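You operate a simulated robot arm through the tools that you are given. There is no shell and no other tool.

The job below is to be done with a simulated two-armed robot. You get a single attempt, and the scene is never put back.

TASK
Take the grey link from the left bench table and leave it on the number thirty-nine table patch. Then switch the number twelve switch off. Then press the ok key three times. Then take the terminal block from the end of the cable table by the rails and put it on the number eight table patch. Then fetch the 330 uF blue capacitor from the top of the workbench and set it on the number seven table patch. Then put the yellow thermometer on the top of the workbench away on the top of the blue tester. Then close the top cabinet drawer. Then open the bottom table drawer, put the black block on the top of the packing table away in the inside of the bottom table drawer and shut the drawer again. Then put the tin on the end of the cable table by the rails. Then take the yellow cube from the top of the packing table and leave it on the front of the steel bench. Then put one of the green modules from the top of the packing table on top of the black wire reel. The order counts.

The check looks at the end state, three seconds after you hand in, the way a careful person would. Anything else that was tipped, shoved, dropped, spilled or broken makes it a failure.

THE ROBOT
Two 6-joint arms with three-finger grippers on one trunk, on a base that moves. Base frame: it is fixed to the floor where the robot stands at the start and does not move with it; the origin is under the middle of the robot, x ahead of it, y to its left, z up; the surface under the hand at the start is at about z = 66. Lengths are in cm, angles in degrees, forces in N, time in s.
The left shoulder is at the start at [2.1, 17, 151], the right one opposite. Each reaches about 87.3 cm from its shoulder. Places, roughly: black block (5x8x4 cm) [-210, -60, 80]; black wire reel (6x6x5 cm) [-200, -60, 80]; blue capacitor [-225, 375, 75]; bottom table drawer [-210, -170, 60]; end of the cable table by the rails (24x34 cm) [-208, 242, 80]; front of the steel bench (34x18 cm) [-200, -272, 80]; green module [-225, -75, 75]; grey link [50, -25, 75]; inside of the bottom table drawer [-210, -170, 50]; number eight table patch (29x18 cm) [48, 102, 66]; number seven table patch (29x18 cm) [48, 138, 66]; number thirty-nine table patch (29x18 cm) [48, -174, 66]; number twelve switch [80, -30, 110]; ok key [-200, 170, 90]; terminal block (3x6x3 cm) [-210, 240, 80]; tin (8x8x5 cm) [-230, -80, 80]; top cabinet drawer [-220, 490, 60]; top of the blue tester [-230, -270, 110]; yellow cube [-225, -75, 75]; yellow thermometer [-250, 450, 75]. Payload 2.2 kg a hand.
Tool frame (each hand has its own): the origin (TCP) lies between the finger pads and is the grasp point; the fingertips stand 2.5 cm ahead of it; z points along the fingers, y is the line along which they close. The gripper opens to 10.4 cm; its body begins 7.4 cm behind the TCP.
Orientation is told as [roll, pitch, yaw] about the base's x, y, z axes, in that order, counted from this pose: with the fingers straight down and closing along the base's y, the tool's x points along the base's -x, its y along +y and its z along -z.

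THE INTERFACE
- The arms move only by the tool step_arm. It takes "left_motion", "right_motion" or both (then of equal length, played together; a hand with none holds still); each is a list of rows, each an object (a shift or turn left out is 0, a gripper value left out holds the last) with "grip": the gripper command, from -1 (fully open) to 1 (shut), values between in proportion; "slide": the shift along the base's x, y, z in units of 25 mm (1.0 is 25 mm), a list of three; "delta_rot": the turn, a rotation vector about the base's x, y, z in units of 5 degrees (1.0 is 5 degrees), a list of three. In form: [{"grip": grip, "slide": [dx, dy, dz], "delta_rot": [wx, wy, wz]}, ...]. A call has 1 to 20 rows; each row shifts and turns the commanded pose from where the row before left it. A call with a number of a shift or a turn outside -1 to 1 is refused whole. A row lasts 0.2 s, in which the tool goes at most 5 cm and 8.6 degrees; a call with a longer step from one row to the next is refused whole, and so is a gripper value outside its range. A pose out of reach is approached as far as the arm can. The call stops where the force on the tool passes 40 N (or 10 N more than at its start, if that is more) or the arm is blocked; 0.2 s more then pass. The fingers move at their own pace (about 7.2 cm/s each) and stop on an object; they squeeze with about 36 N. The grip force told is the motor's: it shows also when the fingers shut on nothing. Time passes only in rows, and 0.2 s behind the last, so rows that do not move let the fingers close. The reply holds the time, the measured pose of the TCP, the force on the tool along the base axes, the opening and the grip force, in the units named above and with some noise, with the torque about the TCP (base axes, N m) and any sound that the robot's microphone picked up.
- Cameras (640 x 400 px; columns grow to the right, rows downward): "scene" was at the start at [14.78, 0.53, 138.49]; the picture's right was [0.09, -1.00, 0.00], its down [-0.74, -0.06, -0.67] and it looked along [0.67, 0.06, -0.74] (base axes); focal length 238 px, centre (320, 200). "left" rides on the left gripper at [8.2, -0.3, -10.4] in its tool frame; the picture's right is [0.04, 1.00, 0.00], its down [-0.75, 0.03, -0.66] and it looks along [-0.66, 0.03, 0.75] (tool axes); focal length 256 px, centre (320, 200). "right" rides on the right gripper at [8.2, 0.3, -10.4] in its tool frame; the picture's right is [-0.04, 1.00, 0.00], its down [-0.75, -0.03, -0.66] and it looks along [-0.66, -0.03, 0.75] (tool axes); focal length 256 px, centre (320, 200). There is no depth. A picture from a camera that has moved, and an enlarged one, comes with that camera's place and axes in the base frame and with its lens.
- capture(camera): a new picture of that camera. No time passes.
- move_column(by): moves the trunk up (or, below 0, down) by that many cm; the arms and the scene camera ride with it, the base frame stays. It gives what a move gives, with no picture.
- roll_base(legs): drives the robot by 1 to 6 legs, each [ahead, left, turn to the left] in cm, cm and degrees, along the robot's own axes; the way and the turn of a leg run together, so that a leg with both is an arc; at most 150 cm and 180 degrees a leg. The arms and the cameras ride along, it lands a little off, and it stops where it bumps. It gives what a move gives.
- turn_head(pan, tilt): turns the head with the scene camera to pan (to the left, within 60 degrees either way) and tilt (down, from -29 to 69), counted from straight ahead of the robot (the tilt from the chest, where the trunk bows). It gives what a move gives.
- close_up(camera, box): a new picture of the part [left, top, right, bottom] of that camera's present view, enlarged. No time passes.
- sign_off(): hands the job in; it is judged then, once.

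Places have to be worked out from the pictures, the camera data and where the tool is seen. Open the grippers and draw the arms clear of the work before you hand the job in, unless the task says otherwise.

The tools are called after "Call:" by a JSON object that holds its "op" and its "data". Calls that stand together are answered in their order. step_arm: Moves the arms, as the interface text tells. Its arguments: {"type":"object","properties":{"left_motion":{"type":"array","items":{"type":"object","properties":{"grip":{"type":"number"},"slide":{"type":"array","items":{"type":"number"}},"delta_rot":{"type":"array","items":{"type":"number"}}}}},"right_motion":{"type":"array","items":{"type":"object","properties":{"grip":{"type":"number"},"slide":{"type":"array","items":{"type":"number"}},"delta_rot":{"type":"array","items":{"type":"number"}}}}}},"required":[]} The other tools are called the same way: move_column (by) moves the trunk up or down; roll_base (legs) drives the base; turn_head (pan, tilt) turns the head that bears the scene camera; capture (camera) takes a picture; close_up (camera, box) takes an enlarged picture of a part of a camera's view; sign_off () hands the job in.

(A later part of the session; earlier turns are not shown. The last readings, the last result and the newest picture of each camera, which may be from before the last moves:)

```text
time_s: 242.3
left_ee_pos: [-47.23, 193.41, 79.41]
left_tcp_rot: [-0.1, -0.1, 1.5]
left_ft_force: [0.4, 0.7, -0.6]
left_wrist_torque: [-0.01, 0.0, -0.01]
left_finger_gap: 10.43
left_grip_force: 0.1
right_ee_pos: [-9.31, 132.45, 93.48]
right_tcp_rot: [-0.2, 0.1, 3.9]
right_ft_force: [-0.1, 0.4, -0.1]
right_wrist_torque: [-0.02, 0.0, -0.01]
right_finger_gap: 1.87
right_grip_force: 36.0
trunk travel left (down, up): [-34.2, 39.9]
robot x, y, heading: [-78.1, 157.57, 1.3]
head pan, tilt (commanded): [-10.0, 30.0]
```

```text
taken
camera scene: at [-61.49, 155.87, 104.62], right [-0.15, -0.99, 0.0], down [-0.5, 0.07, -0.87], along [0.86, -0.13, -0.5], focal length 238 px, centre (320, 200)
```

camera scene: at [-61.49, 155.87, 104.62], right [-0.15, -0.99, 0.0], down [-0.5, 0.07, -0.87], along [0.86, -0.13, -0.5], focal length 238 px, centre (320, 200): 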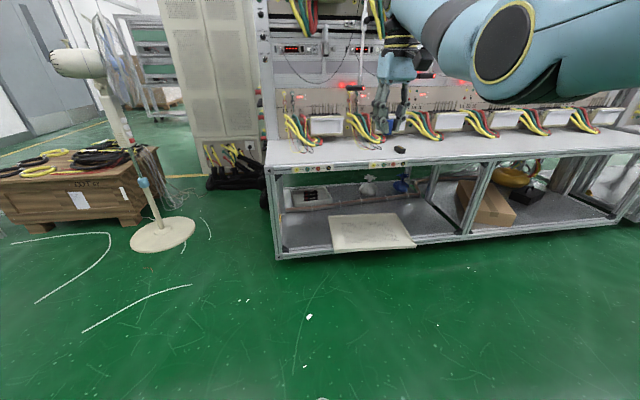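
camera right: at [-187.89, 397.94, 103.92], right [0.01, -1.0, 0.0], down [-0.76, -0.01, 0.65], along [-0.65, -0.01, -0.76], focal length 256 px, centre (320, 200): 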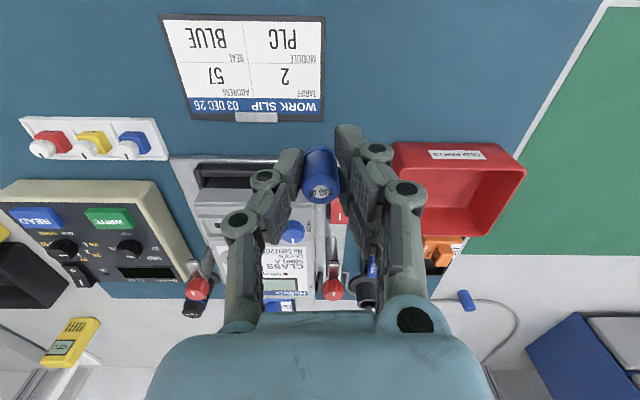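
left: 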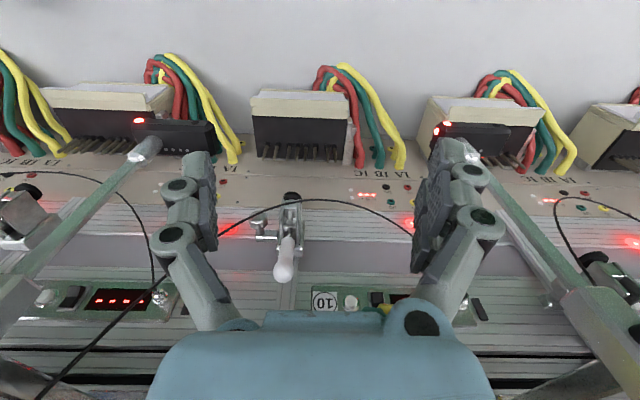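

Call:
{"op": "roll_base", "data": {"legs": [[50, 3, -1.4]]}}

Call:
{"op": "move_column", "data": {"by": -9}}

Call:
{"op": "capture", "data": {"camera": "scene"}}

Call:
{"op": "capture", "data": {"camera": "right"}}

```text
time_s: 245.2
left_ee_pos: [2.02, 197.34, 79.35]
left_tcp_rot: [-0.3, -0.1, 1.2]
left_ft_force: [0.3, 1.4, -0.3]
left_wrist_torque: [0.01, 0.01, 0.0]
left_finger_gap: 10.41
left_grip_force: 0.1
right_ee_pos: [39.64, 136.28, 93.48]
right_tcp_rot: [-0.1, 0.2, 3.8]
right_ft_force: [0.5, 0.0, 0.7]
right_wrist_torque: [0.0, 0.01, 0.02]
right_finger_gap: 1.88
right_grip_force: 36.2
trunk travel left (down, up): [-34.2, 39.9]
robot x, y, heading: [-28.93, 161.26, 1.3]
head pan, tilt (commanded): [-10.0, 30.0]
```

```text
time_s: 246.5
left_ee_pos: [1.92, 197.37, 70.44]
left_tcp_rot: [-0.2, -0.2, 1.1]
left_ft_force: [-0.3, 0.7, -0.1]
left_wrist_torque: [0.02, 0.01, 0.0]
left_finger_gap: 10.4
left_grip_force: 0.0
right_ee_pos: [39.84, 136.18, 83.18]
right_tcp_rot: [0.0, 1.3, 3.8]
right_ft_force: [-0.5, -0.2, -0.9]
right_wrist_torque: [0.03, -0.03, 0.03]
right_finger_gap: 1.85
right_grip_force: 36.2
trunk travel left (down, up): [-25.2, 48.9]
robot x, y, heading: [-29.16, 161.69, 1.1]
head pan, tilt (commanded): [-10.0, 30.0]
```

```text
taken
camera scene: at [-11.93, 159.92, 95.31], right [-0.15, -0.99, 0.0], down [-0.49, 0.08, -0.87], along [0.86, -0.13, -0.5], focal length 238 px, centre (320, 200)
```

scene: 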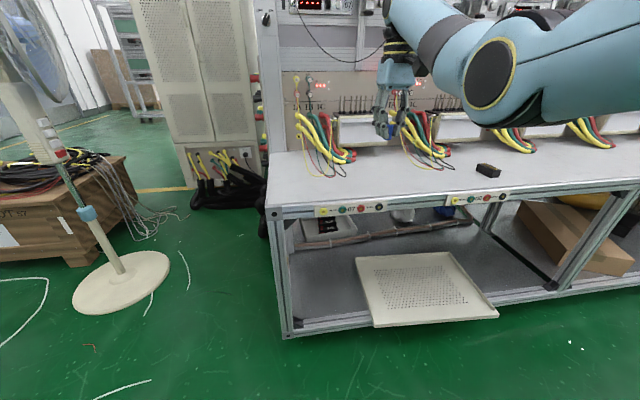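

```text
taken
camera right: at [31.82, 135.97, 93.71], right [-0.02, 1.0, 0.0], down [0.77, 0.02, 0.64], along [0.64, 0.01, -0.77], focal length 256 px, centre (320, 200)
```

right: 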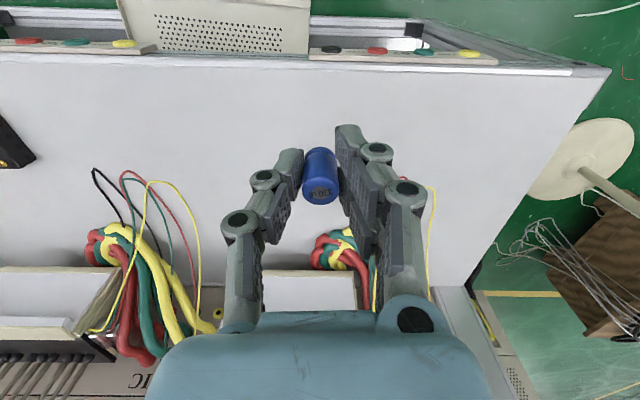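

I drive ahead 8 cm and a little right, then lower the arm toward (45, 134), clear of the thin leads.

Call:
{"op": "roll_base", "data": {"legs": [[8, -1.5, 0]]}}

Call:
{"op": "step_arm", "data": {"right_motion": [{"slide": [-0.2, 0, -0.7], "grip": 1}, {"slide": [-0.2, 0, -0.8]}, {"slide": [-0.2, 0, -0.9]}, {"slide": [-0.2, 0, -0.9]}, {"slide": [0, 0, -0.9]}, {}]}}

Call:
{"op": "capture", "data": {"camera": "right"}}

Call:
{"op": "close_up", "data": {"camera": "scene", "box": [280, 80, 480, 220]}}

```text
time_s: 247.6
left_ee_pos: [9.82, 196.02, 70.29]
left_tcp_rot: [-0.1, -0.1, 1.2]
left_ft_force: [-0.1, 0.1, 0.3]
left_wrist_torque: [-0.02, 0.03, 0.0]
left_finger_gap: 10.38
left_grip_force: 0.0
right_ee_pos: [47.85, 134.86, 83.02]
right_tcp_rot: [0.1, 1.4, 3.7]
right_ft_force: [0.8, -0.1, -0.9]
right_wrist_torque: [0.01, 0.01, 0.0]
right_finger_gap: 1.87
right_grip_force: 35.6
trunk travel left (down, up): [-25.2, 48.9]
robot x, y, heading: [-21.21, 160.02, 1.1]
head pan, tilt (commanded): [-10.0, 30.0]
```

```text
time_s: 249.0
left_ee_pos: [9.79, 196.12, 70.46]
left_tcp_rot: [-0.2, -0.2, 1.2]
left_ft_force: [0.1, 0.2, 0.2]
left_wrist_torque: [0.03, -0.02, 0.0]
left_finger_gap: 10.42
left_grip_force: 0.1
right_ee_pos: [45.97, 134.81, 72.56]
right_tcp_rot: [0.0, 1.4, 3.7]
right_ft_force: [0.3, 0.4, 0.5]
right_wrist_torque: [0.0, 0.02, -0.01]
right_finger_gap: 1.88
right_grip_force: 35.9
trunk travel left (down, up): [-25.2, 48.9]
robot x, y, heading: [-20.99, 160.05, 1.5]
head pan, tilt (commanded): [-10.0, 30.0]
```

```text
taken
camera right: at [37.88, 134.62, 83.11], right [-0.02, 1.0, 0.0], down [0.77, 0.02, 0.64], along [0.64, 0.01, -0.77], focal length 256 px, centre (320, 200)
```

right: 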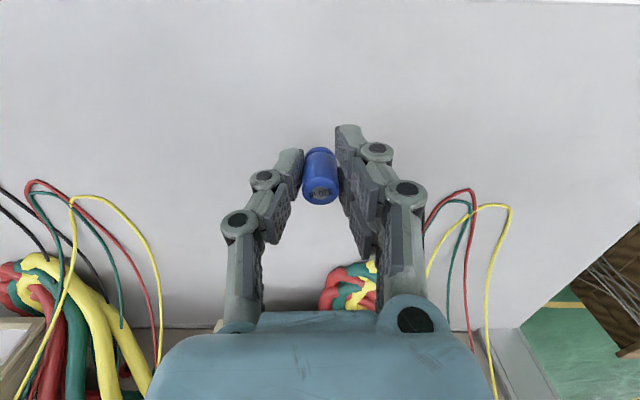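

```text
2.86 times, centred on (380, 150) of scene
camera zoom: at [-3.98, 158.6, 95.29], right [-0.15, -0.99, 0.0], down [-0.49, 0.08, -0.87], along [0.86, -0.13, -0.5], focal length 679 px, centre (149, 343)
```

zoom: 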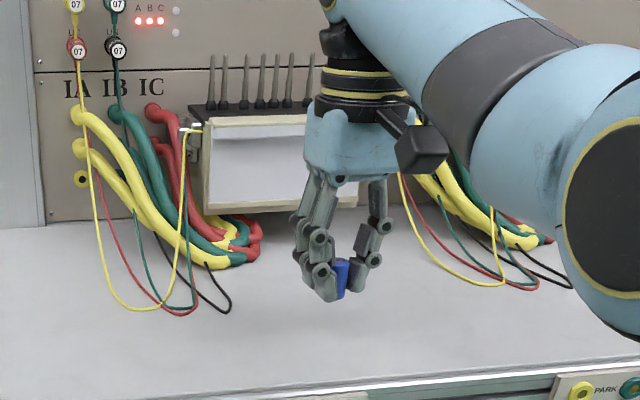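

The cap is 2.5–3 cm above the bench, clear of the leads. I level the pitch and feel down slowly.

Call:
{"op": "step_arm", "data": {"right_motion": [{"slide": [0, 0, -0.5], "delta_rot": [0, -0.28, 0], "grip": 1}, {"slide": [0, 0, -0.4]}, {"slide": [0, 0, -0.14]}, {}]}}

Call:
{"op": "step_arm", "data": {"right_motion": [{"slide": [0, 0, -0.08], "grip": 1}, {}]}}

Call:
{"op": "step_arm", "data": {"right_motion": [{"slide": [0, 0, -0.08], "grip": 1}, {}]}}

```text
time_s: 250.0
left_ee_pos: [9.71, 196.03, 70.48]
left_tcp_rot: [-0.2, -0.2, 1.1]
left_ft_force: [0.0, 1.2, -0.2]
left_wrist_torque: [-0.04, -0.03, -0.01]
left_finger_gap: 10.39
left_grip_force: 0.1
right_ee_pos: [45.79, 134.9, 69.94]
right_tcp_rot: [-0.1, 0.1, 3.7]
right_ft_force: [0.5, -0.2, 0.3]
right_wrist_torque: [0.02, 0.01, 0.02]
right_finger_gap: 1.85
right_grip_force: 35.9
trunk travel left (down, up): [-25.2, 48.9]
robot x, y, heading: [-21.28, 160.05, 1.2]
head pan, tilt (commanded): [-10.0, 30.0]
```

```text
time_s: 250.6
left_ee_pos: [9.77, 196.03, 70.34]
left_tcp_rot: [-0.2, -0.1, 1.2]
left_ft_force: [-1.1, 0.3, -0.5]
left_wrist_torque: [-0.02, -0.02, 0.01]
left_finger_gap: 10.4
left_grip_force: 0.0
right_ee_pos: [45.68, 134.82, 69.75]
right_tcp_rot: [-0.1, 0.0, 3.6]
right_ft_force: [-0.4, -0.5, -0.4]
right_wrist_torque: [-0.01, 0.0, -0.02]
right_finger_gap: 1.85
right_grip_force: 36.2
trunk travel left (down, up): [-25.2, 48.9]
robot x, y, heading: [-21.12, 159.88, 1.3]
head pan, tilt (commanded): [-10.0, 30.0]
```

```text
time_s: 251.2
left_ee_pos: [9.87, 196.14, 70.5]
left_tcp_rot: [-0.2, -0.2, 1.2]
left_ft_force: [0.4, -0.8, -0.4]
left_wrist_torque: [-0.03, -0.03, 0.0]
left_finger_gap: 10.4
left_grip_force: 0.0
right_ee_pos: [45.53, 134.81, 69.53]
right_tcp_rot: [0.0, 0.1, 3.6]
right_ft_force: [0.9, 0.5, 0.1]
right_wrist_torque: [0.01, -0.01, 0.02]
right_finger_gap: 1.84
right_grip_force: 36.4
trunk travel left (down, up): [-25.2, 48.9]
robot x, y, heading: [-21.03, 159.68, 1.0]
head pan, tilt (commanded): [-10.0, 30.0]
```

Call:
{"op": "step_arm", "data": {"right_motion": [{"slide": [0, 0, -0.06], "grip": 1}, {}]}}

Call:
{"op": "step_arm", "data": {"right_motion": [{"slide": [0, 0, -0.06], "grip": 1}, {}]}}

Call:
{"op": "close_up", "data": {"camera": "scene", "box": [340, 130, 420, 185]}}

```text
time_s: 251.8
left_ee_pos: [9.78, 196.26, 70.4]
left_tcp_rot: [-0.2, -0.1, 1.2]
left_ft_force: [0.3, 0.5, -0.6]
left_wrist_torque: [0.0, 0.03, 0.01]
left_finger_gap: 10.39
left_grip_force: 0.0
right_ee_pos: [45.72, 134.82, 69.31]
right_tcp_rot: [-0.1, 0.0, 3.6]
right_ft_force: [-0.5, -0.3, -0.8]
right_wrist_torque: [0.0, 0.01, 0.0]
right_finger_gap: 1.88
right_grip_force: 35.7
trunk travel left (down, up): [-25.2, 48.9]
robot x, y, heading: [-20.98, 159.69, 1.1]
head pan, tilt (commanded): [-10.0, 30.0]
```

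```text
time_s: 252.4
left_ee_pos: [9.87, 196.12, 70.4]
left_tcp_rot: [-0.2, -0.2, 1.2]
left_ft_force: [-0.1, -1.1, 0.2]
left_wrist_torque: [0.02, 0.02, 0.01]
left_finger_gap: 10.42
left_grip_force: 0.1
right_ee_pos: [45.79, 134.89, 69.47]
right_tcp_rot: [0.0, 0.0, 3.7]
right_ft_force: [0.1, -0.9, 0.3]
right_wrist_torque: [0.0, 0.02, 0.03]
right_finger_gap: 1.87
right_grip_force: 35.4
trunk travel left (down, up): [-25.2, 48.9]
robot x, y, heading: [-21.11, 159.72, 1.2]
head pan, tilt (commanded): [-10.0, 30.0]
```

```text
7.27 times, centred on (380, 158) of scene
camera zoom: at [-3.98, 158.6, 95.29], right [-0.15, -0.99, 0.0], down [-0.49, 0.08, -0.87], along [0.86, -0.13, -0.5], focal length 1728 px, centre (-116, 509)
```

zoom: 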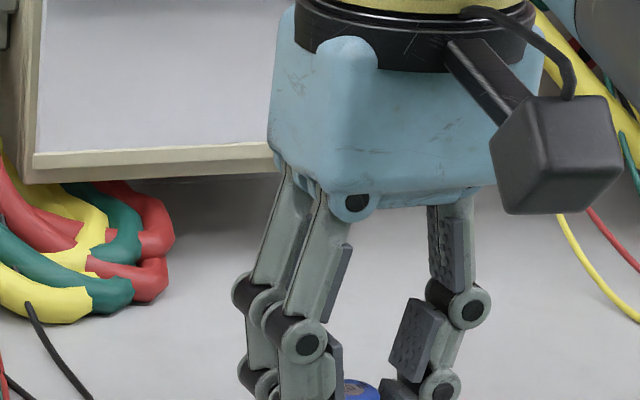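

Call:
{"op": "close_up", "data": {"camera": "scene", "box": [360, 175, 410, 210]}}

Call:
{"op": "step_arm", "data": {"right_motion": [{"slide": [0, 0, -0.06], "grip": 1}, {}, {}]}}

```text
11.43 times, centred on (385, 192) of scene
camera zoom: at [-3.98, 158.6, 95.29], right [-0.15, -0.99, 0.0], down [-0.49, 0.08, -0.87], along [0.86, -0.13, -0.5], focal length 2715 px, centre (-423, 286)
```

zoom: 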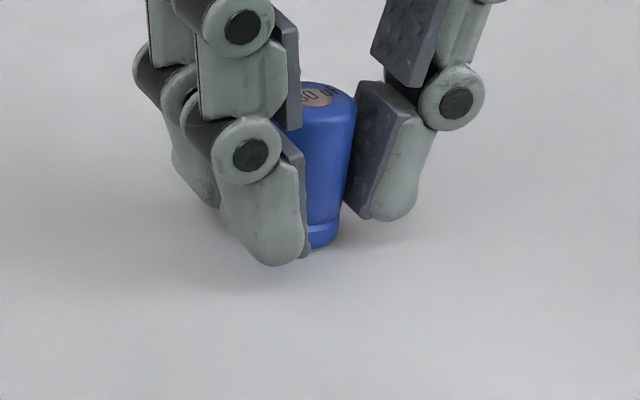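

```text
time_s: 253.2
left_ee_pos: [9.97, 196.06, 70.43]
left_tcp_rot: [-0.3, -0.2, 1.3]
left_ft_force: [-0.2, 0.9, -0.1]
left_wrist_torque: [-0.04, 0.0, 0.03]
left_finger_gap: 10.43
left_grip_force: 0.0
right_ee_pos: [45.78, 134.93, 69.27]
right_tcp_rot: [-0.2, -0.2, 3.7]
right_ft_force: [1.7, -2.4, 7.1]
right_wrist_torque: [-0.02, -0.07, -0.03]
right_finger_gap: 1.87
right_grip_force: 36.0
trunk travel left (down, up): [-25.2, 48.9]
robot x, y, heading: [-21.13, 160.05, 1.3]
head pan, tilt (commanded): [-10.0, 30.0]
```

Contact now: 7 N upward at z≈69.3. I ease up a touch, open carefully to 6 cm, and rise straight up.

Call:
{"op": "step_arm", "data": {"right_motion": [{"slide": [0, 0, 0.05], "grip": 1}, {"grip": 0.5}, {"grip": 0.4}, {"grip": 0.1}, {"grip": -0.15}, {"grip": -0.15}, {"grip": -0.15}, {"slide": [0, 0, 0.5]}, {"slide": [0, 0, 1]}, {"slide": [0, 0, 1]}, {"slide": [0, 0, 1]}, {}]}}

Call:
{"op": "capture", "data": {"camera": "right"}}

Call:
{"op": "close_up", "data": {"camera": "scene", "box": [280, 120, 480, 245]}}

```text
time_s: 255.8
left_ee_pos: [9.77, 196.19, 70.5]
left_tcp_rot: [-0.2, -0.2, 1.2]
left_ft_force: [-0.1, 0.0, 0.3]
left_wrist_torque: [0.0, 0.01, 0.03]
left_finger_gap: 10.41
left_grip_force: 0.1
right_ee_pos: [45.76, 134.74, 77.84]
right_tcp_rot: [-0.2, 0.0, 3.7]
right_ft_force: [-0.4, -0.2, 0.5]
right_wrist_torque: [0.02, -0.02, 0.01]
right_finger_gap: 5.99
right_grip_force: 0.1
trunk travel left (down, up): [-25.2, 48.9]
robot x, y, heading: [-20.78, 159.99, 1.0]
head pan, tilt (commanded): [-10.0, 30.0]
```

```text
taken
camera right: at [37.61, 134.57, 88.28], right [-0.02, 1.0, 0.0], down [0.75, 0.02, 0.66], along [0.66, 0.01, -0.75], focal length 256 px, centre (320, 200)
```

right: 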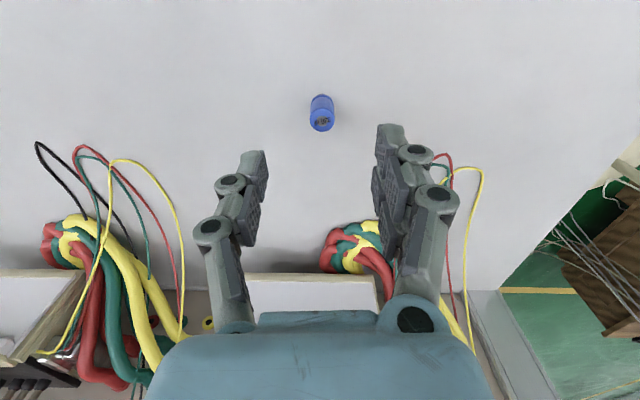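

```text
3.20 times, centred on (380, 182) of scene
camera zoom: at [-3.98, 158.6, 95.29], right [-0.15, -0.99, 0.0], down [-0.49, 0.08, -0.87], along [0.86, -0.13, -0.5], focal length 760 px, centre (128, 256)
```

zoom: 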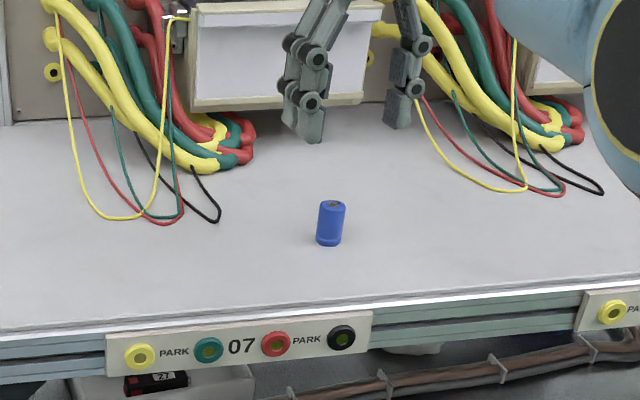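

The 330 uF capacitor stands upright on patch seven. Next the yellow thermometer on the workbench near (-243, 447): I raise, back off, turn round and drive over to look at it.

Call:
{"op": "move_column", "data": {"by": 25}}

Call:
{"op": "roll_base", "data": {"legs": [[-60, 0, 0], [0, 0, 90], [0, 0, 89], [0, -135, 0], [0, -130, 0]]}}

Call:
{"op": "turn_head", "data": {"pan": -10, "tilt": 25}}

Call:
{"op": "capture", "data": {"camera": "scene"}}

```text
time_s: 258.3
left_ee_pos: [9.88, 196.04, 95.44]
left_tcp_rot: [-0.2, 0.0, 1.2]
left_ft_force: [0.4, -0.9, 0.6]
left_wrist_torque: [0.03, 0.0, -0.02]
left_finger_gap: 10.35
left_grip_force: 0.2
right_ee_pos: [45.8, 134.88, 102.96]
right_tcp_rot: [-0.1, 0.0, 3.8]
right_ft_force: [-0.2, -0.2, 0.1]
right_wrist_torque: [-0.01, -0.01, 0.03]
right_finger_gap: 5.95
right_grip_force: 0.0
trunk travel left (down, up): [-50.2, 23.9]
robot x, y, heading: [-21.15, 159.87, 1.3]
head pan, tilt (commanded): [-10.0, 30.0]
```

```text
time_s: 281.9
left_ee_pos: [-110.52, 390.47, 95.49]
left_tcp_rot: [-0.2, -0.3, 178.8]
left_ft_force: [-0.4, -0.2, 0.0]
left_wrist_torque: [0.02, 0.01, -0.03]
left_finger_gap: 10.4
left_grip_force: 0.0
right_ee_pos: [-143.87, 453.17, 102.96]
right_tcp_rot: [-0.1, -0.1, -178.7]
right_ft_force: [-0.3, 0.7, -0.5]
right_wrist_torque: [-0.02, 0.02, 0.01]
right_finger_gap: 5.98
right_grip_force: 0.1
trunk travel left (down, up): [-50.2, 23.9]
robot x, y, heading: [-78.25, 425.37, 178.9]
head pan, tilt (commanded): [-10.0, 30.0]
```

```text
time_s: 282.5
left_ee_pos: [-110.38, 390.61, 95.42]
left_tcp_rot: [-0.2, -0.2, 178.8]
left_ft_force: [-0.1, 0.5, 0.0]
left_wrist_torque: [0.03, 0.0, 0.01]
left_finger_gap: 10.39
left_grip_force: 0.0
right_ee_pos: [-143.79, 453.24, 103.15]
right_tcp_rot: [-0.2, 0.0, -178.7]
right_ft_force: [0.2, 0.0, 0.0]
right_wrist_torque: [0.02, 0.0, 0.0]
right_finger_gap: 5.98
right_grip_force: 0.1
trunk travel left (down, up): [-50.2, 23.9]
robot x, y, heading: [-77.98, 425.43, 179.0]
head pan, tilt (commanded): [-10.0, 25.0]
```

```text
taken
camera scene: at [-94.44, 427.16, 121.84], right [0.19, 0.98, 0.0], down [0.42, -0.08, -0.91], along [-0.89, 0.17, -0.42], focal length 238 px, centre (320, 200)
```

scene: 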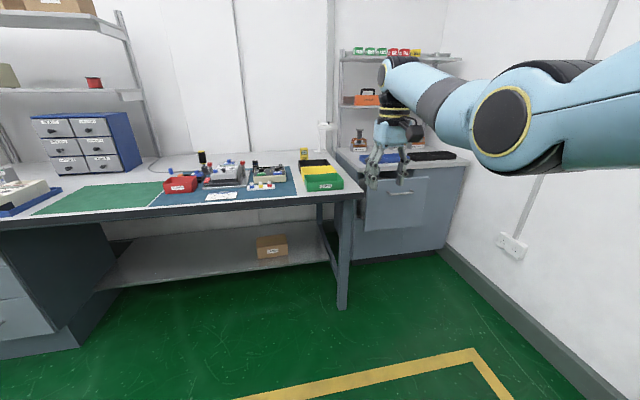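

Call:
{"op": "close_up", "data": {"camera": "scene", "box": [240, 130, 360, 205]}}

Call:
{"op": "close_up", "data": {"camera": "scene", "box": [320, 130, 480, 270]}}

Call:
{"op": "capture", "data": {"camera": "right"}}

```text
5.33 times, centred on (300, 168) of scene
camera zoom: at [-94.44, 427.16, 121.84], right [0.19, 0.98, 0.0], down [0.42, -0.08, -0.91], along [-0.89, 0.17, -0.42], focal length 1267 px, centre (427, 373)
```

zoom: 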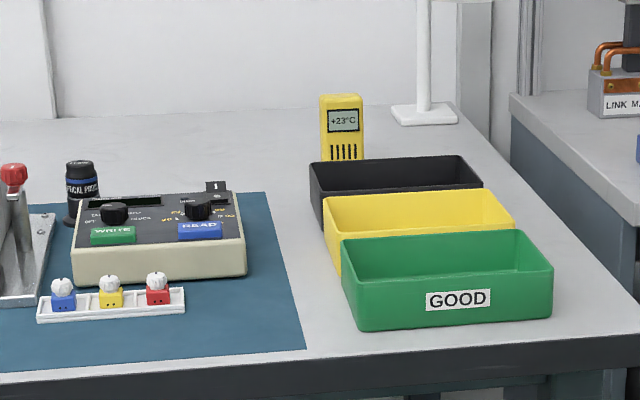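

```text
2.86 times, centred on (400, 200) of scene
camera zoom: at [-94.44, 427.16, 121.84], right [0.19, 0.98, 0.0], down [0.42, -0.08, -0.91], along [-0.89, 0.17, -0.42], focal length 679 px, centre (91, 200)
```

zoom: 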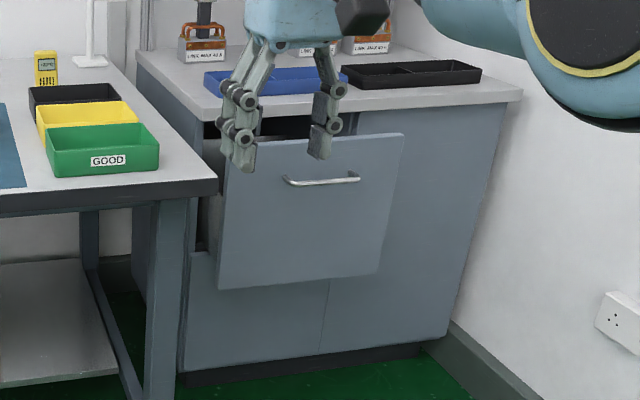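

```text
taken
camera right: at [-135.78, 452.99, 113.35], right [-0.02, -1.0, 0.0], down [-0.75, 0.01, 0.66], along [-0.66, 0.01, -0.75], focal length 256 px, centre (320, 200)
```

right: 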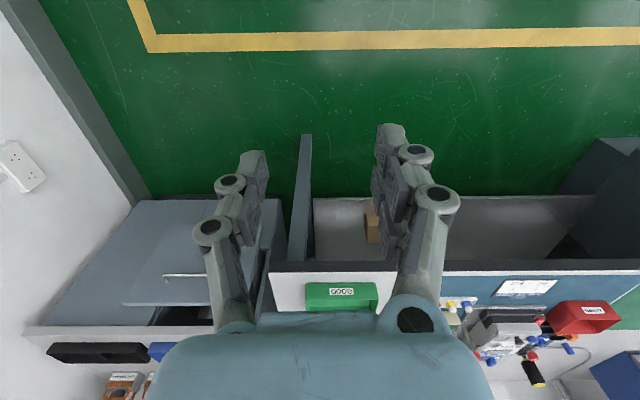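

The thermometer stands upright behind the trays, about (-239, 445), top z≈90: far back for the arm. I look straight down to judge how far the base sticks out, to plan how near I can stand.

Call:
{"op": "turn_head", "data": {"pan": 0, "tilt": 69}}

Call:
{"op": "capture", "data": {"camera": "scene"}}

Call:
{"op": "turn_head", "data": {"pan": -60, "tilt": 69}}

Call:
{"op": "capture", "data": {"camera": "scene"}}

```text
time_s: 283.6
left_ee_pos: [-110.53, 390.58, 95.26]
left_tcp_rot: [-0.1, -0.2, 178.9]
left_ft_force: [0.4, 0.4, -0.3]
left_wrist_torque: [-0.02, 0.02, -0.01]
left_finger_gap: 10.4
left_grip_force: 0.0
right_ee_pos: [-143.79, 453.13, 103.0]
right_tcp_rot: [-0.2, 0.0, -178.5]
right_ft_force: [0.3, -0.9, 0.4]
right_wrist_torque: [0.0, -0.01, 0.0]
right_finger_gap: 5.96
right_grip_force: 0.1
trunk travel left (down, up): [-50.2, 23.9]
robot x, y, heading: [-78.27, 425.84, 179.2]
head pan, tilt (commanded): [0.0, 68.8]
```

```text
taken
camera scene: at [-90.99, 425.5, 115.91], right [0.02, 1.0, 0.0], down [0.93, -0.02, -0.36], along [-0.36, 0.01, -0.93], focal length 238 px, centre (320, 200)
```

scene: 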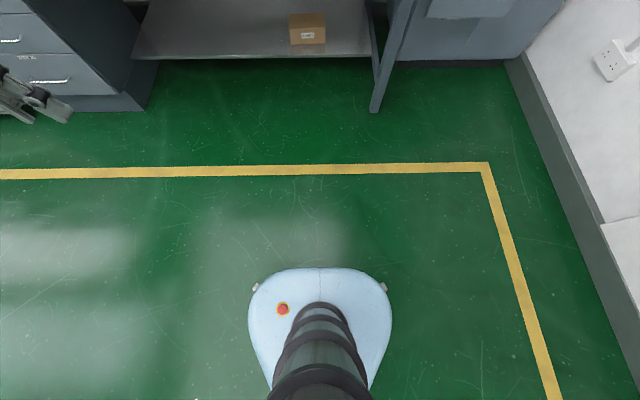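

```text
time_s: 284.9
left_ee_pos: [-110.47, 390.5, 95.47]
left_tcp_rot: [-0.1, -0.2, 178.8]
left_ft_force: [0.6, -0.5, -1.3]
left_wrist_torque: [-0.01, -0.02, 0.0]
left_finger_gap: 10.36
left_grip_force: 0.0
right_ee_pos: [-143.86, 453.16, 103.0]
right_tcp_rot: [0.0, 0.0, -178.6]
right_ft_force: [0.9, -0.7, -0.6]
right_wrist_torque: [0.02, 0.02, 0.0]
right_finger_gap: 6.0
right_grip_force: 0.2
trunk travel left (down, up): [-50.2, 23.9]
robot x, y, heading: [-77.97, 425.39, 178.7]
head pan, tilt (commanded): [-60.0, 68.8]
```

```text
taken
camera scene: at [-88.11, 430.29, 115.9], right [0.87, 0.48, 0.0], down [0.45, -0.82, -0.36], along [-0.18, 0.32, -0.93], focal length 238 px, centre (320, 200)
```

scene: 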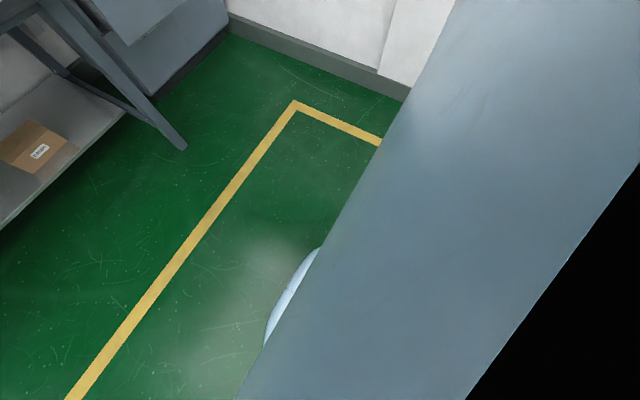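

The base reaches only about 22 cm ahead and is low, so it can go partly under the open bench. I lift the left hand outward, tilt the right hand 25° forward to gain reach, then drive ahead in stages.

Call:
{"op": "step_arm", "data": {"left_motion": [{"slide": [0, -1, 0.6]}, {"slide": [0, -1, 0.6]}, {"slide": [0, -1, 0.6]}, {"slide": [0, -1, 0.6]}, {"slide": [0, -1, 0.6]}, {"slide": [0, -1, 0.6]}, {}], "right_motion": [{"delta_rot": [0, 1, 0], "grip": -0.6}, {"delta_rot": [0, 1, 0]}, {"delta_rot": [0, 1, 0]}, {"delta_rot": [0, 1, 0]}, {"delta_rot": [0, 1, 0]}, {}, {}]}}

Call:
{"op": "turn_head", "data": {"pan": -10, "tilt": 25}}

Call:
{"op": "capture", "data": {"camera": "scene"}}

```text
time_s: 286.6
left_ee_pos: [-112.24, 381.13, 101.51]
left_tcp_rot: [-0.1, 0.0, 178.9]
left_ft_force: [-0.3, -0.1, -1.2]
left_wrist_torque: [-0.01, 0.04, -0.01]
left_finger_gap: 10.4
left_grip_force: 0.0
left hand out of reach, approached as far as the arm can: row 3, 4, 5, 6
right_ee_pos: [-143.94, 453.1, 103.0]
right_tcp_rot: [-0.8, -25.0, -178.3]
right_ft_force: [-0.7, 0.3, 0.0]
right_wrist_torque: [-0.02, 0.0, 0.02]
right_finger_gap: 8.32
right_grip_force: 0.0
trunk travel left (down, up): [-50.2, 23.9]
robot x, y, heading: [-77.84, 425.12, 178.9]
head pan, tilt (commanded): [-60.0, 68.8]
```

```text
time_s: 287.7
left_ee_pos: [-112.21, 381.2, 101.51]
left_tcp_rot: [-0.2, -0.1, 178.9]
left_ft_force: [-0.5, -1.3, -0.4]
left_wrist_torque: [0.0, -0.01, 0.01]
left_finger_gap: 10.4
left_grip_force: 0.0
right_ee_pos: [-143.97, 453.12, 102.98]
right_tcp_rot: [-0.8, -25.1, -178.5]
right_ft_force: [0.8, 0.4, -0.5]
right_wrist_torque: [0.0, -0.02, 0.02]
right_finger_gap: 8.33
right_grip_force: 0.1
trunk travel left (down, up): [-50.2, 23.9]
robot x, y, heading: [-77.98, 425.67, 179.0]
head pan, tilt (commanded): [-10.0, 25.0]
```

```text
taken
camera scene: at [-94.43, 427.17, 121.84], right [0.19, 0.98, 0.0], down [0.42, -0.08, -0.91], along [-0.89, 0.17, -0.42], focal length 238 px, centre (320, 200)
```

scene: 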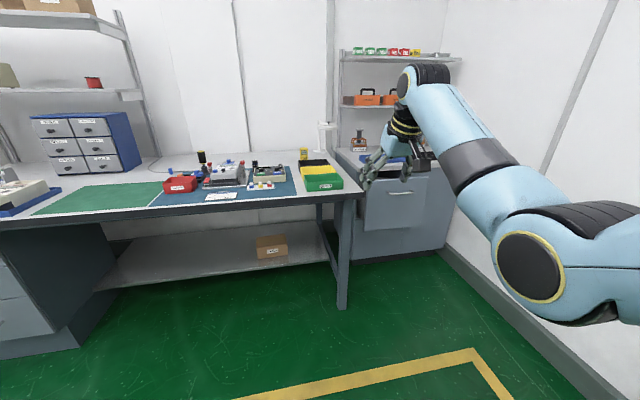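

I drive ahead 68 cm to stand close to the bench and look again.

Call:
{"op": "roll_base", "data": {"legs": [[68, 0, 0]]}}

Call:
{"op": "turn_head", "data": {"pan": -25, "tilt": 30}}

Call:
{"op": "capture", "data": {"camera": "scene"}}

Call:
{"op": "capture", "data": {"camera": "right"}}

Call:
{"op": "turn_head", "data": {"pan": -5, "tilt": 69}}

Call:
{"op": "capture", "data": {"camera": "scene"}}

```text
time_s: 291.5
left_ee_pos: [-181.02, 382.97, 101.36]
left_tcp_rot: [-0.2, -0.1, 178.5]
left_ft_force: [0.1, 0.0, 0.1]
left_wrist_torque: [-0.01, 0.02, -0.01]
left_finger_gap: 10.38
left_grip_force: 0.0
right_ee_pos: [-211.98, 455.19, 103.02]
right_tcp_rot: [-0.8, -25.0, -178.9]
right_ft_force: [0.6, -0.2, -0.3]
right_wrist_torque: [-0.03, -0.02, -0.01]
right_finger_gap: 8.3
right_grip_force: 0.0
trunk travel left (down, up): [-50.2, 23.9]
robot x, y, heading: [-146.22, 427.01, 178.5]
head pan, tilt (commanded): [-10.0, 25.0]
```

```text
time_s: 292.3
left_ee_pos: [-180.72, 383.01, 101.57]
left_tcp_rot: [-0.3, -0.1, 178.4]
left_ft_force: [-1.2, 0.3, 1.3]
left_wrist_torque: [0.01, 0.04, -0.05]
left_finger_gap: 10.39
left_grip_force: 0.1
right_ee_pos: [-211.96, 455.12, 103.02]
right_tcp_rot: [-0.7, -25.1, -178.9]
right_ft_force: [-0.1, -0.4, 0.1]
right_wrist_torque: [-0.04, -0.02, -0.02]
right_finger_gap: 8.33
right_grip_force: 0.0
trunk travel left (down, up): [-50.2, 23.9]
robot x, y, heading: [-146.38, 427.04, 178.3]
head pan, tilt (commanded): [-25.0, 30.0]
```

```text
taken
camera scene: at [-161.71, 431.01, 121.05], right [0.45, 0.9, 0.0], down [0.45, -0.22, -0.87], along [-0.78, 0.39, -0.5], focal length 238 px, centre (320, 200)
```

scene: 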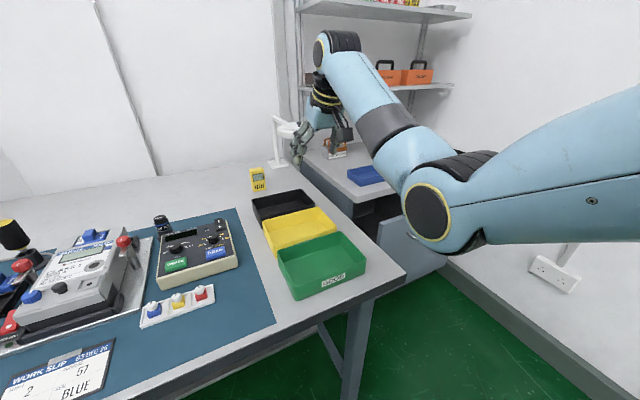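

```text
taken
camera right: at [-200.17, 454.92, 108.91], right [-0.02, -1.0, 0.0], down [-0.41, 0.01, 0.91], along [-0.91, 0.02, -0.41], focal length 256 px, centre (320, 200)
```

right: 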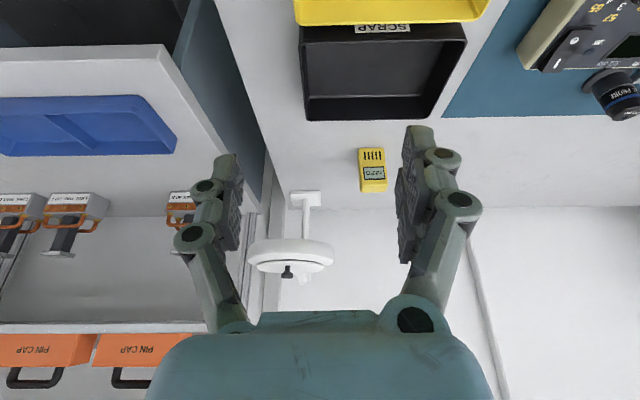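

```text
time_s: 293.3
left_ee_pos: [-180.81, 382.92, 101.56]
left_tcp_rot: [-0.2, -0.1, 178.5]
left_ft_force: [-0.2, -0.3, -0.7]
left_wrist_torque: [-0.01, -0.04, 0.01]
left_finger_gap: 10.41
left_grip_force: 0.0
right_ee_pos: [-211.91, 455.12, 103.04]
right_tcp_rot: [-0.8, -25.0, -178.9]
right_ft_force: [0.6, -0.5, 0.2]
right_wrist_torque: [0.03, -0.01, 0.0]
right_finger_gap: 8.31
right_grip_force: 0.1
trunk travel left (down, up): [-50.2, 23.9]
robot x, y, heading: [-146.31, 426.85, 178.4]
head pan, tilt (commanded): [-5.0, 68.8]
```

```text
taken
camera scene: at [-159.18, 427.62, 115.91], right [0.11, 0.99, 0.0], down [0.93, -0.11, -0.36], along [-0.36, 0.04, -0.93], focal length 238 px, centre (320, 200)
```

scene: 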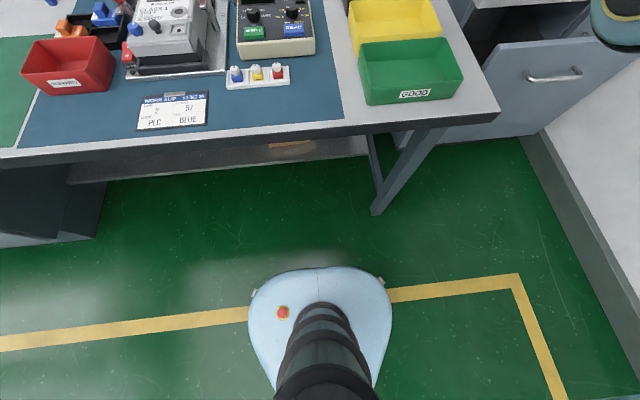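

The thermometer is confirmed upright at about (-240, 446), 5 cm wide; the lamp head hangs at about (-252, 462, 98), to be avoided. I move the left hand aside over the empty green mat, then drive ahead 19 cm.

Call:
{"op": "step_arm", "data": {"left_motion": [{"slide": [0, -1, 0]}, {"slide": [0, -1, 0]}, {"slide": [0, -1, 0]}, {"slide": [0, -1, 0]}, {"slide": [0, -1, 0]}, {"slide": [0, -1, 0]}, {"slide": [0, -1, 0]}, {}], "right_motion": [{"slide": [0, -0.6, 0.4]}, {"slide": [0, -0.6, 0.4]}, {"slide": [0, -0.6, 0]}, {"slide": [0, -0.6, 0]}, {"slide": [0, -0.6, 0]}, {"slide": [0, -0.4, 0]}, {}, {}]}}

Call:
{"op": "roll_base", "data": {"legs": [[14, 0, 0]]}}

Call:
{"op": "capture", "data": {"camera": "scene"}}

Call:
{"op": "capture", "data": {"camera": "right"}}

```text
time_s: 295.1
left_ee_pos: [-183.53, 372.95, 99.54]
left_tcp_rot: [0.0, -0.1, 178.4]
left_ft_force: [-0.6, 0.0, -0.2]
left_wrist_torque: [-0.01, -0.02, -0.03]
left_finger_gap: 10.4
left_grip_force: 0.0
left hand out of reach, approached as far as the arm can: row 1, 2, 3, 4, 5, 6, 7
right_ee_pos: [-212.2, 446.92, 105.22]
right_tcp_rot: [-0.8, -24.9, -178.9]
right_ft_force: [-0.3, 0.3, 0.2]
right_wrist_torque: [-0.01, 0.04, 0.0]
right_finger_gap: 8.34
right_grip_force: 0.1
trunk travel left (down, up): [-50.2, 23.9]
robot x, y, heading: [-146.07, 426.83, 178.5]
head pan, tilt (commanded): [-5.0, 68.8]
```

```text
time_s: 296.4
left_ee_pos: [-197.4, 373.17, 99.4]
left_tcp_rot: [-0.2, 0.0, 178.7]
left_ft_force: [0.7, 0.1, -0.6]
left_wrist_torque: [-0.02, -0.02, -0.01]
left_finger_gap: 10.41
left_grip_force: 0.0
right_ee_pos: [-226.12, 446.9, 104.92]
right_tcp_rot: [-0.9, -25.0, -178.8]
right_ft_force: [0.4, 0.0, -0.9]
right_wrist_torque: [-0.02, -0.03, 0.02]
right_finger_gap: 8.33
right_grip_force: 0.2
trunk travel left (down, up): [-50.2, 23.9]
robot x, y, heading: [-160.07, 427.39, 178.7]
head pan, tilt (commanded): [-5.0, 68.8]
```

```text
taken
camera scene: at [-173.16, 427.9, 115.88], right [0.11, 0.99, 0.0], down [0.93, -0.1, -0.36], along [-0.36, 0.04, -0.93], focal length 238 px, centre (320, 200)
```

scene: 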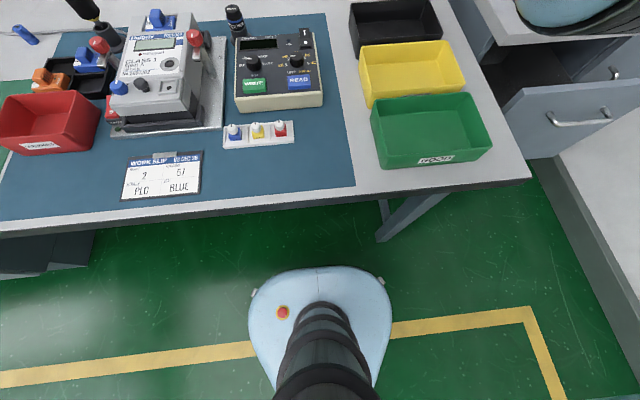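

```text
taken
camera right: at [-214.41, 446.74, 110.92], right [-0.02, -1.0, 0.0], down [-0.41, 0.01, 0.91], along [-0.91, 0.02, -0.41], focal length 256 px, centre (320, 200)
```

right: 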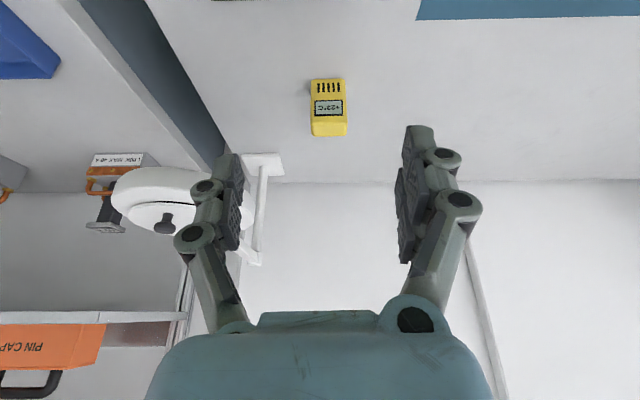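

The lamp head is nearer than thought: the two hand views put it at about (-233, 459.5, 102). I check it with the scene camera before going in.

Call:
{"op": "turn_head", "data": {"pan": -20, "tilt": 25}}

Call:
{"op": "capture", "data": {"camera": "scene"}}

Call:
{"op": "close_up", "data": {"camera": "scene", "box": [260, 90, 440, 230]}}

```text
time_s: 297.5
left_ee_pos: [-197.15, 373.09, 99.55]
left_tcp_rot: [-0.2, 0.0, 178.7]
left_ft_force: [-0.5, -0.5, 0.5]
left_wrist_torque: [-0.01, -0.03, -0.01]
left_finger_gap: 10.39
left_grip_force: 0.0
right_ee_pos: [-225.9, 447.04, 105.21]
right_tcp_rot: [-0.9, -24.9, -178.7]
right_ft_force: [0.4, 0.4, 0.6]
right_wrist_torque: [-0.02, -0.01, -0.01]
right_finger_gap: 8.31
right_grip_force: 0.1
trunk travel left (down, up): [-50.2, 23.9]
robot x, y, heading: [-160.33, 427.52, 178.8]
head pan, tilt (commanded): [-20.0, 25.0]
```

```text
taken
camera scene: at [-176.04, 430.64, 121.84], right [0.36, 0.93, 0.0], down [0.39, -0.15, -0.91], along [-0.84, 0.33, -0.42], focal length 238 px, centre (320, 200)
```

scene: 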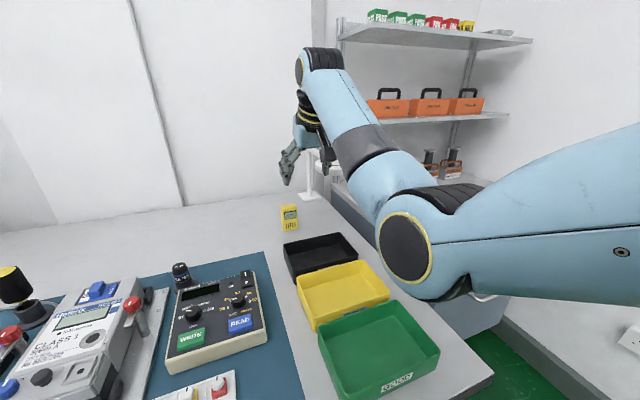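

```text
2.86 times, centred on (350, 160) of scene
camera zoom: at [-176.04, 430.64, 121.84], right [0.36, 0.93, 0.0], down [0.39, -0.15, -0.91], along [-0.84, 0.33, -0.42], focal length 679 px, centre (234, 314)
```

zoom: 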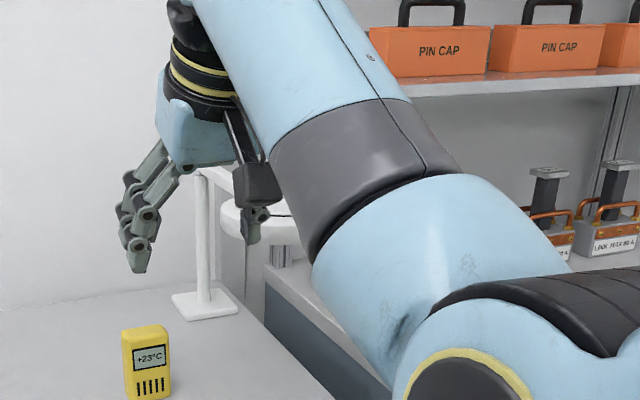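

The lamp head is about 13 cm wide around (-239, 461, 100), so the hand at y=446 passes with about 3 cm to spare. I narrow the fingers to 6.6 cm, drive 5.5 cm nearer, and lower the trunk 7 cm.

Call:
{"op": "step_arm", "data": {"right_motion": [{"grip": -0.27, "slide": [0, -0.3, 0]}, {"grip": -0.27}, {"grip": -0.27}]}}

Call:
{"op": "roll_base", "data": {"legs": [[5.5, 0, 0]]}}

Call:
{"op": "move_column", "data": {"by": -7}}

Call:
{"op": "capture", "data": {"camera": "scene"}}

Call:
{"op": "capture", "data": {"camera": "right"}}

```text
time_s: 298.3
left_ee_pos: [-197.14, 373.18, 99.52]
left_tcp_rot: [-0.3, -0.1, 178.6]
left_ft_force: [-0.2, -0.3, -0.5]
left_wrist_torque: [0.03, -0.02, 0.0]
left_finger_gap: 10.4
left_grip_force: 0.1
right_ee_pos: [-226.01, 446.13, 105.02]
right_tcp_rot: [-0.9, -24.9, -178.8]
right_ft_force: [0.1, 0.2, 0.9]
right_wrist_torque: [0.0, -0.03, 0.0]
right_finger_gap: 6.6
right_grip_force: 0.1
trunk travel left (down, up): [-50.2, 23.9]
robot x, y, heading: [-159.86, 427.99, 178.7]
head pan, tilt (commanded): [-20.0, 25.0]
```

```text
time_s: 299.3
left_ee_pos: [-202.93, 373.4, 99.33]
left_tcp_rot: [-0.2, 0.0, 178.6]
left_ft_force: [-0.6, -0.1, -0.3]
left_wrist_torque: [0.0, -0.06, -0.03]
left_finger_gap: 10.39
left_grip_force: 0.0
right_ee_pos: [-231.55, 446.41, 104.91]
right_tcp_rot: [-0.8, -24.8, -178.7]
right_ft_force: [-0.9, -0.3, 0.6]
right_wrist_torque: [0.0, -0.03, -0.02]
right_finger_gap: 6.61
right_grip_force: 0.1
trunk travel left (down, up): [-50.2, 23.9]
robot x, y, heading: [-165.75, 427.63, 178.4]
head pan, tilt (commanded): [-20.0, 25.0]
```

```text
time_s: 300.4
left_ee_pos: [-202.64, 373.35, 91.84]
left_tcp_rot: [-0.2, 0.8, 178.6]
left_ft_force: [0.1, 0.4, -0.4]
left_wrist_torque: [-0.03, -0.01, -0.01]
left_finger_gap: 10.42
left_grip_force: 0.1
right_ee_pos: [-231.4, 446.39, 98.14]
right_tcp_rot: [-0.8, -25.1, -178.8]
right_ft_force: [1.0, 0.5, 0.3]
right_wrist_torque: [-0.01, -0.01, 0.01]
right_finger_gap: 6.59
right_grip_force: 0.0
trunk travel left (down, up): [-43.2, 30.9]
robot x, y, heading: [-165.6, 427.43, 178.7]
head pan, tilt (commanded): [-20.0, 25.0]
```

```text
taken
camera scene: at [-181.72, 430.79, 114.72], right [0.36, 0.93, 0.0], down [0.39, -0.15, -0.91], along [-0.84, 0.33, -0.42], focal length 238 px, centre (320, 200)
```

scene: 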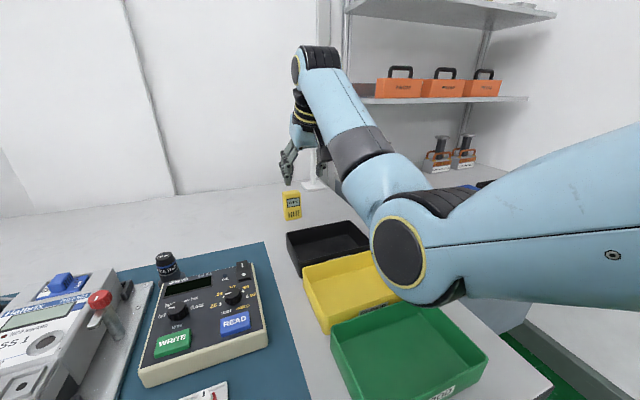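

```text
taken
camera right: at [-219.7, 446.25, 104.07], right [-0.02, -1.0, 0.0], down [-0.41, 0.01, 0.91], along [-0.91, 0.02, -0.41], focal length 256 px, centre (320, 200)
```

right: 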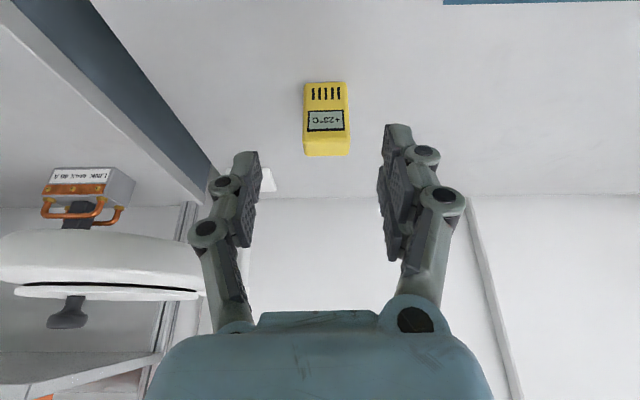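

The lamp's near edge is at y≈454, about 3 cm from the hand's side, and the thermometer's front is at x≈-240.6, y=446. I drive 3 cm nearer for reach, then go to just above and before the thermometer along the finger axis.

Call:
{"op": "roll_base", "data": {"legs": [[3, 0, 0]]}}

Call:
{"op": "step_arm", "data": {"right_motion": [{"slide": [-0.4, -0.16, -0.4]}, {"slide": [-0.5, 0, -0.6]}, {"slide": [-0.4, 0, -0.5]}, {}]}}

Call:
{"op": "capture", "data": {"camera": "right"}}

Call:
{"op": "capture", "data": {"camera": "scene"}}

Call:
{"op": "capture", "data": {"camera": "left"}}

```text
time_s: 301.2
left_ee_pos: [-205.87, 373.5, 91.82]
left_tcp_rot: [-0.3, 0.9, 178.6]
left_ft_force: [-1.2, -0.1, -0.1]
left_wrist_torque: [0.03, -0.04, 0.02]
left_finger_gap: 10.4
left_grip_force: 0.1
right_ee_pos: [-234.67, 446.55, 98.1]
right_tcp_rot: [-0.8, -24.8, -178.7]
right_ft_force: [-0.8, -0.1, 0.0]
right_wrist_torque: [-0.01, -0.01, 0.0]
right_finger_gap: 6.59
right_grip_force: 0.0
trunk travel left (down, up): [-43.2, 30.9]
robot x, y, heading: [-169.03, 427.61, 178.7]
head pan, tilt (commanded): [-20.0, 25.0]
```

```text
time_s: 302.2
left_ee_pos: [-205.91, 373.48, 91.87]
left_tcp_rot: [-0.2, 0.9, 178.6]
left_ft_force: [-0.2, 0.2, -0.1]
left_wrist_torque: [0.02, -0.02, -0.01]
left_finger_gap: 10.39
left_grip_force: 0.1
right_ee_pos: [-237.93, 446.19, 94.29]
right_tcp_rot: [-0.8, -25.1, -178.7]
right_ft_force: [0.1, -0.1, 0.7]
right_wrist_torque: [0.0, -0.03, 0.0]
right_finger_gap: 6.61
right_grip_force: 0.0
trunk travel left (down, up): [-43.2, 30.9]
robot x, y, heading: [-168.72, 427.71, 178.5]
head pan, tilt (commanded): [-20.0, 25.0]
```

```text
taken
camera right: at [-226.14, 445.92, 100.32], right [-0.02, -1.0, 0.0], down [-0.41, 0.01, 0.91], along [-0.91, 0.02, -0.41], focal length 256 px, centre (320, 200)
```

right: 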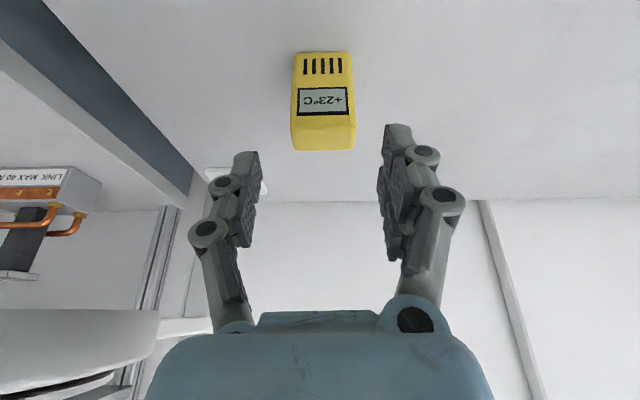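

```text
taken
camera scene: at [-184.79, 430.87, 114.7], right [0.36, 0.93, 0.0], down [0.39, -0.15, -0.91], along [-0.84, 0.33, -0.42], focal length 238 px, centre (320, 200)
```

scene: 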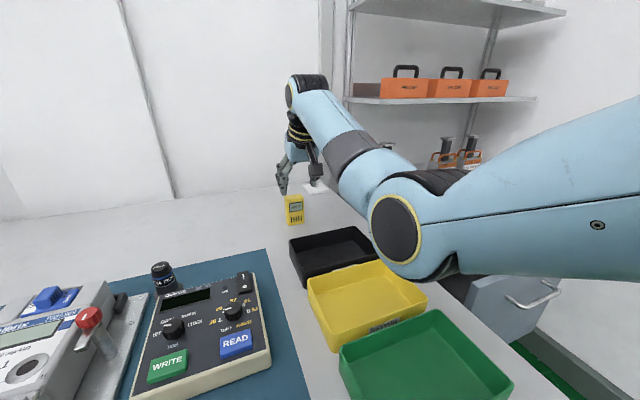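

```text
taken
camera left: at [-197.82, 373.56, 102.49], right [0.02, -1.0, 0.0], down [-0.76, -0.01, 0.65], along [-0.65, -0.01, -0.76], focal length 256 px, centre (320, 200)
```

left: 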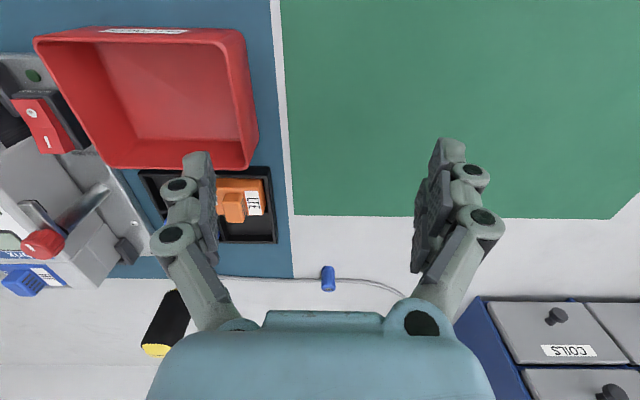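

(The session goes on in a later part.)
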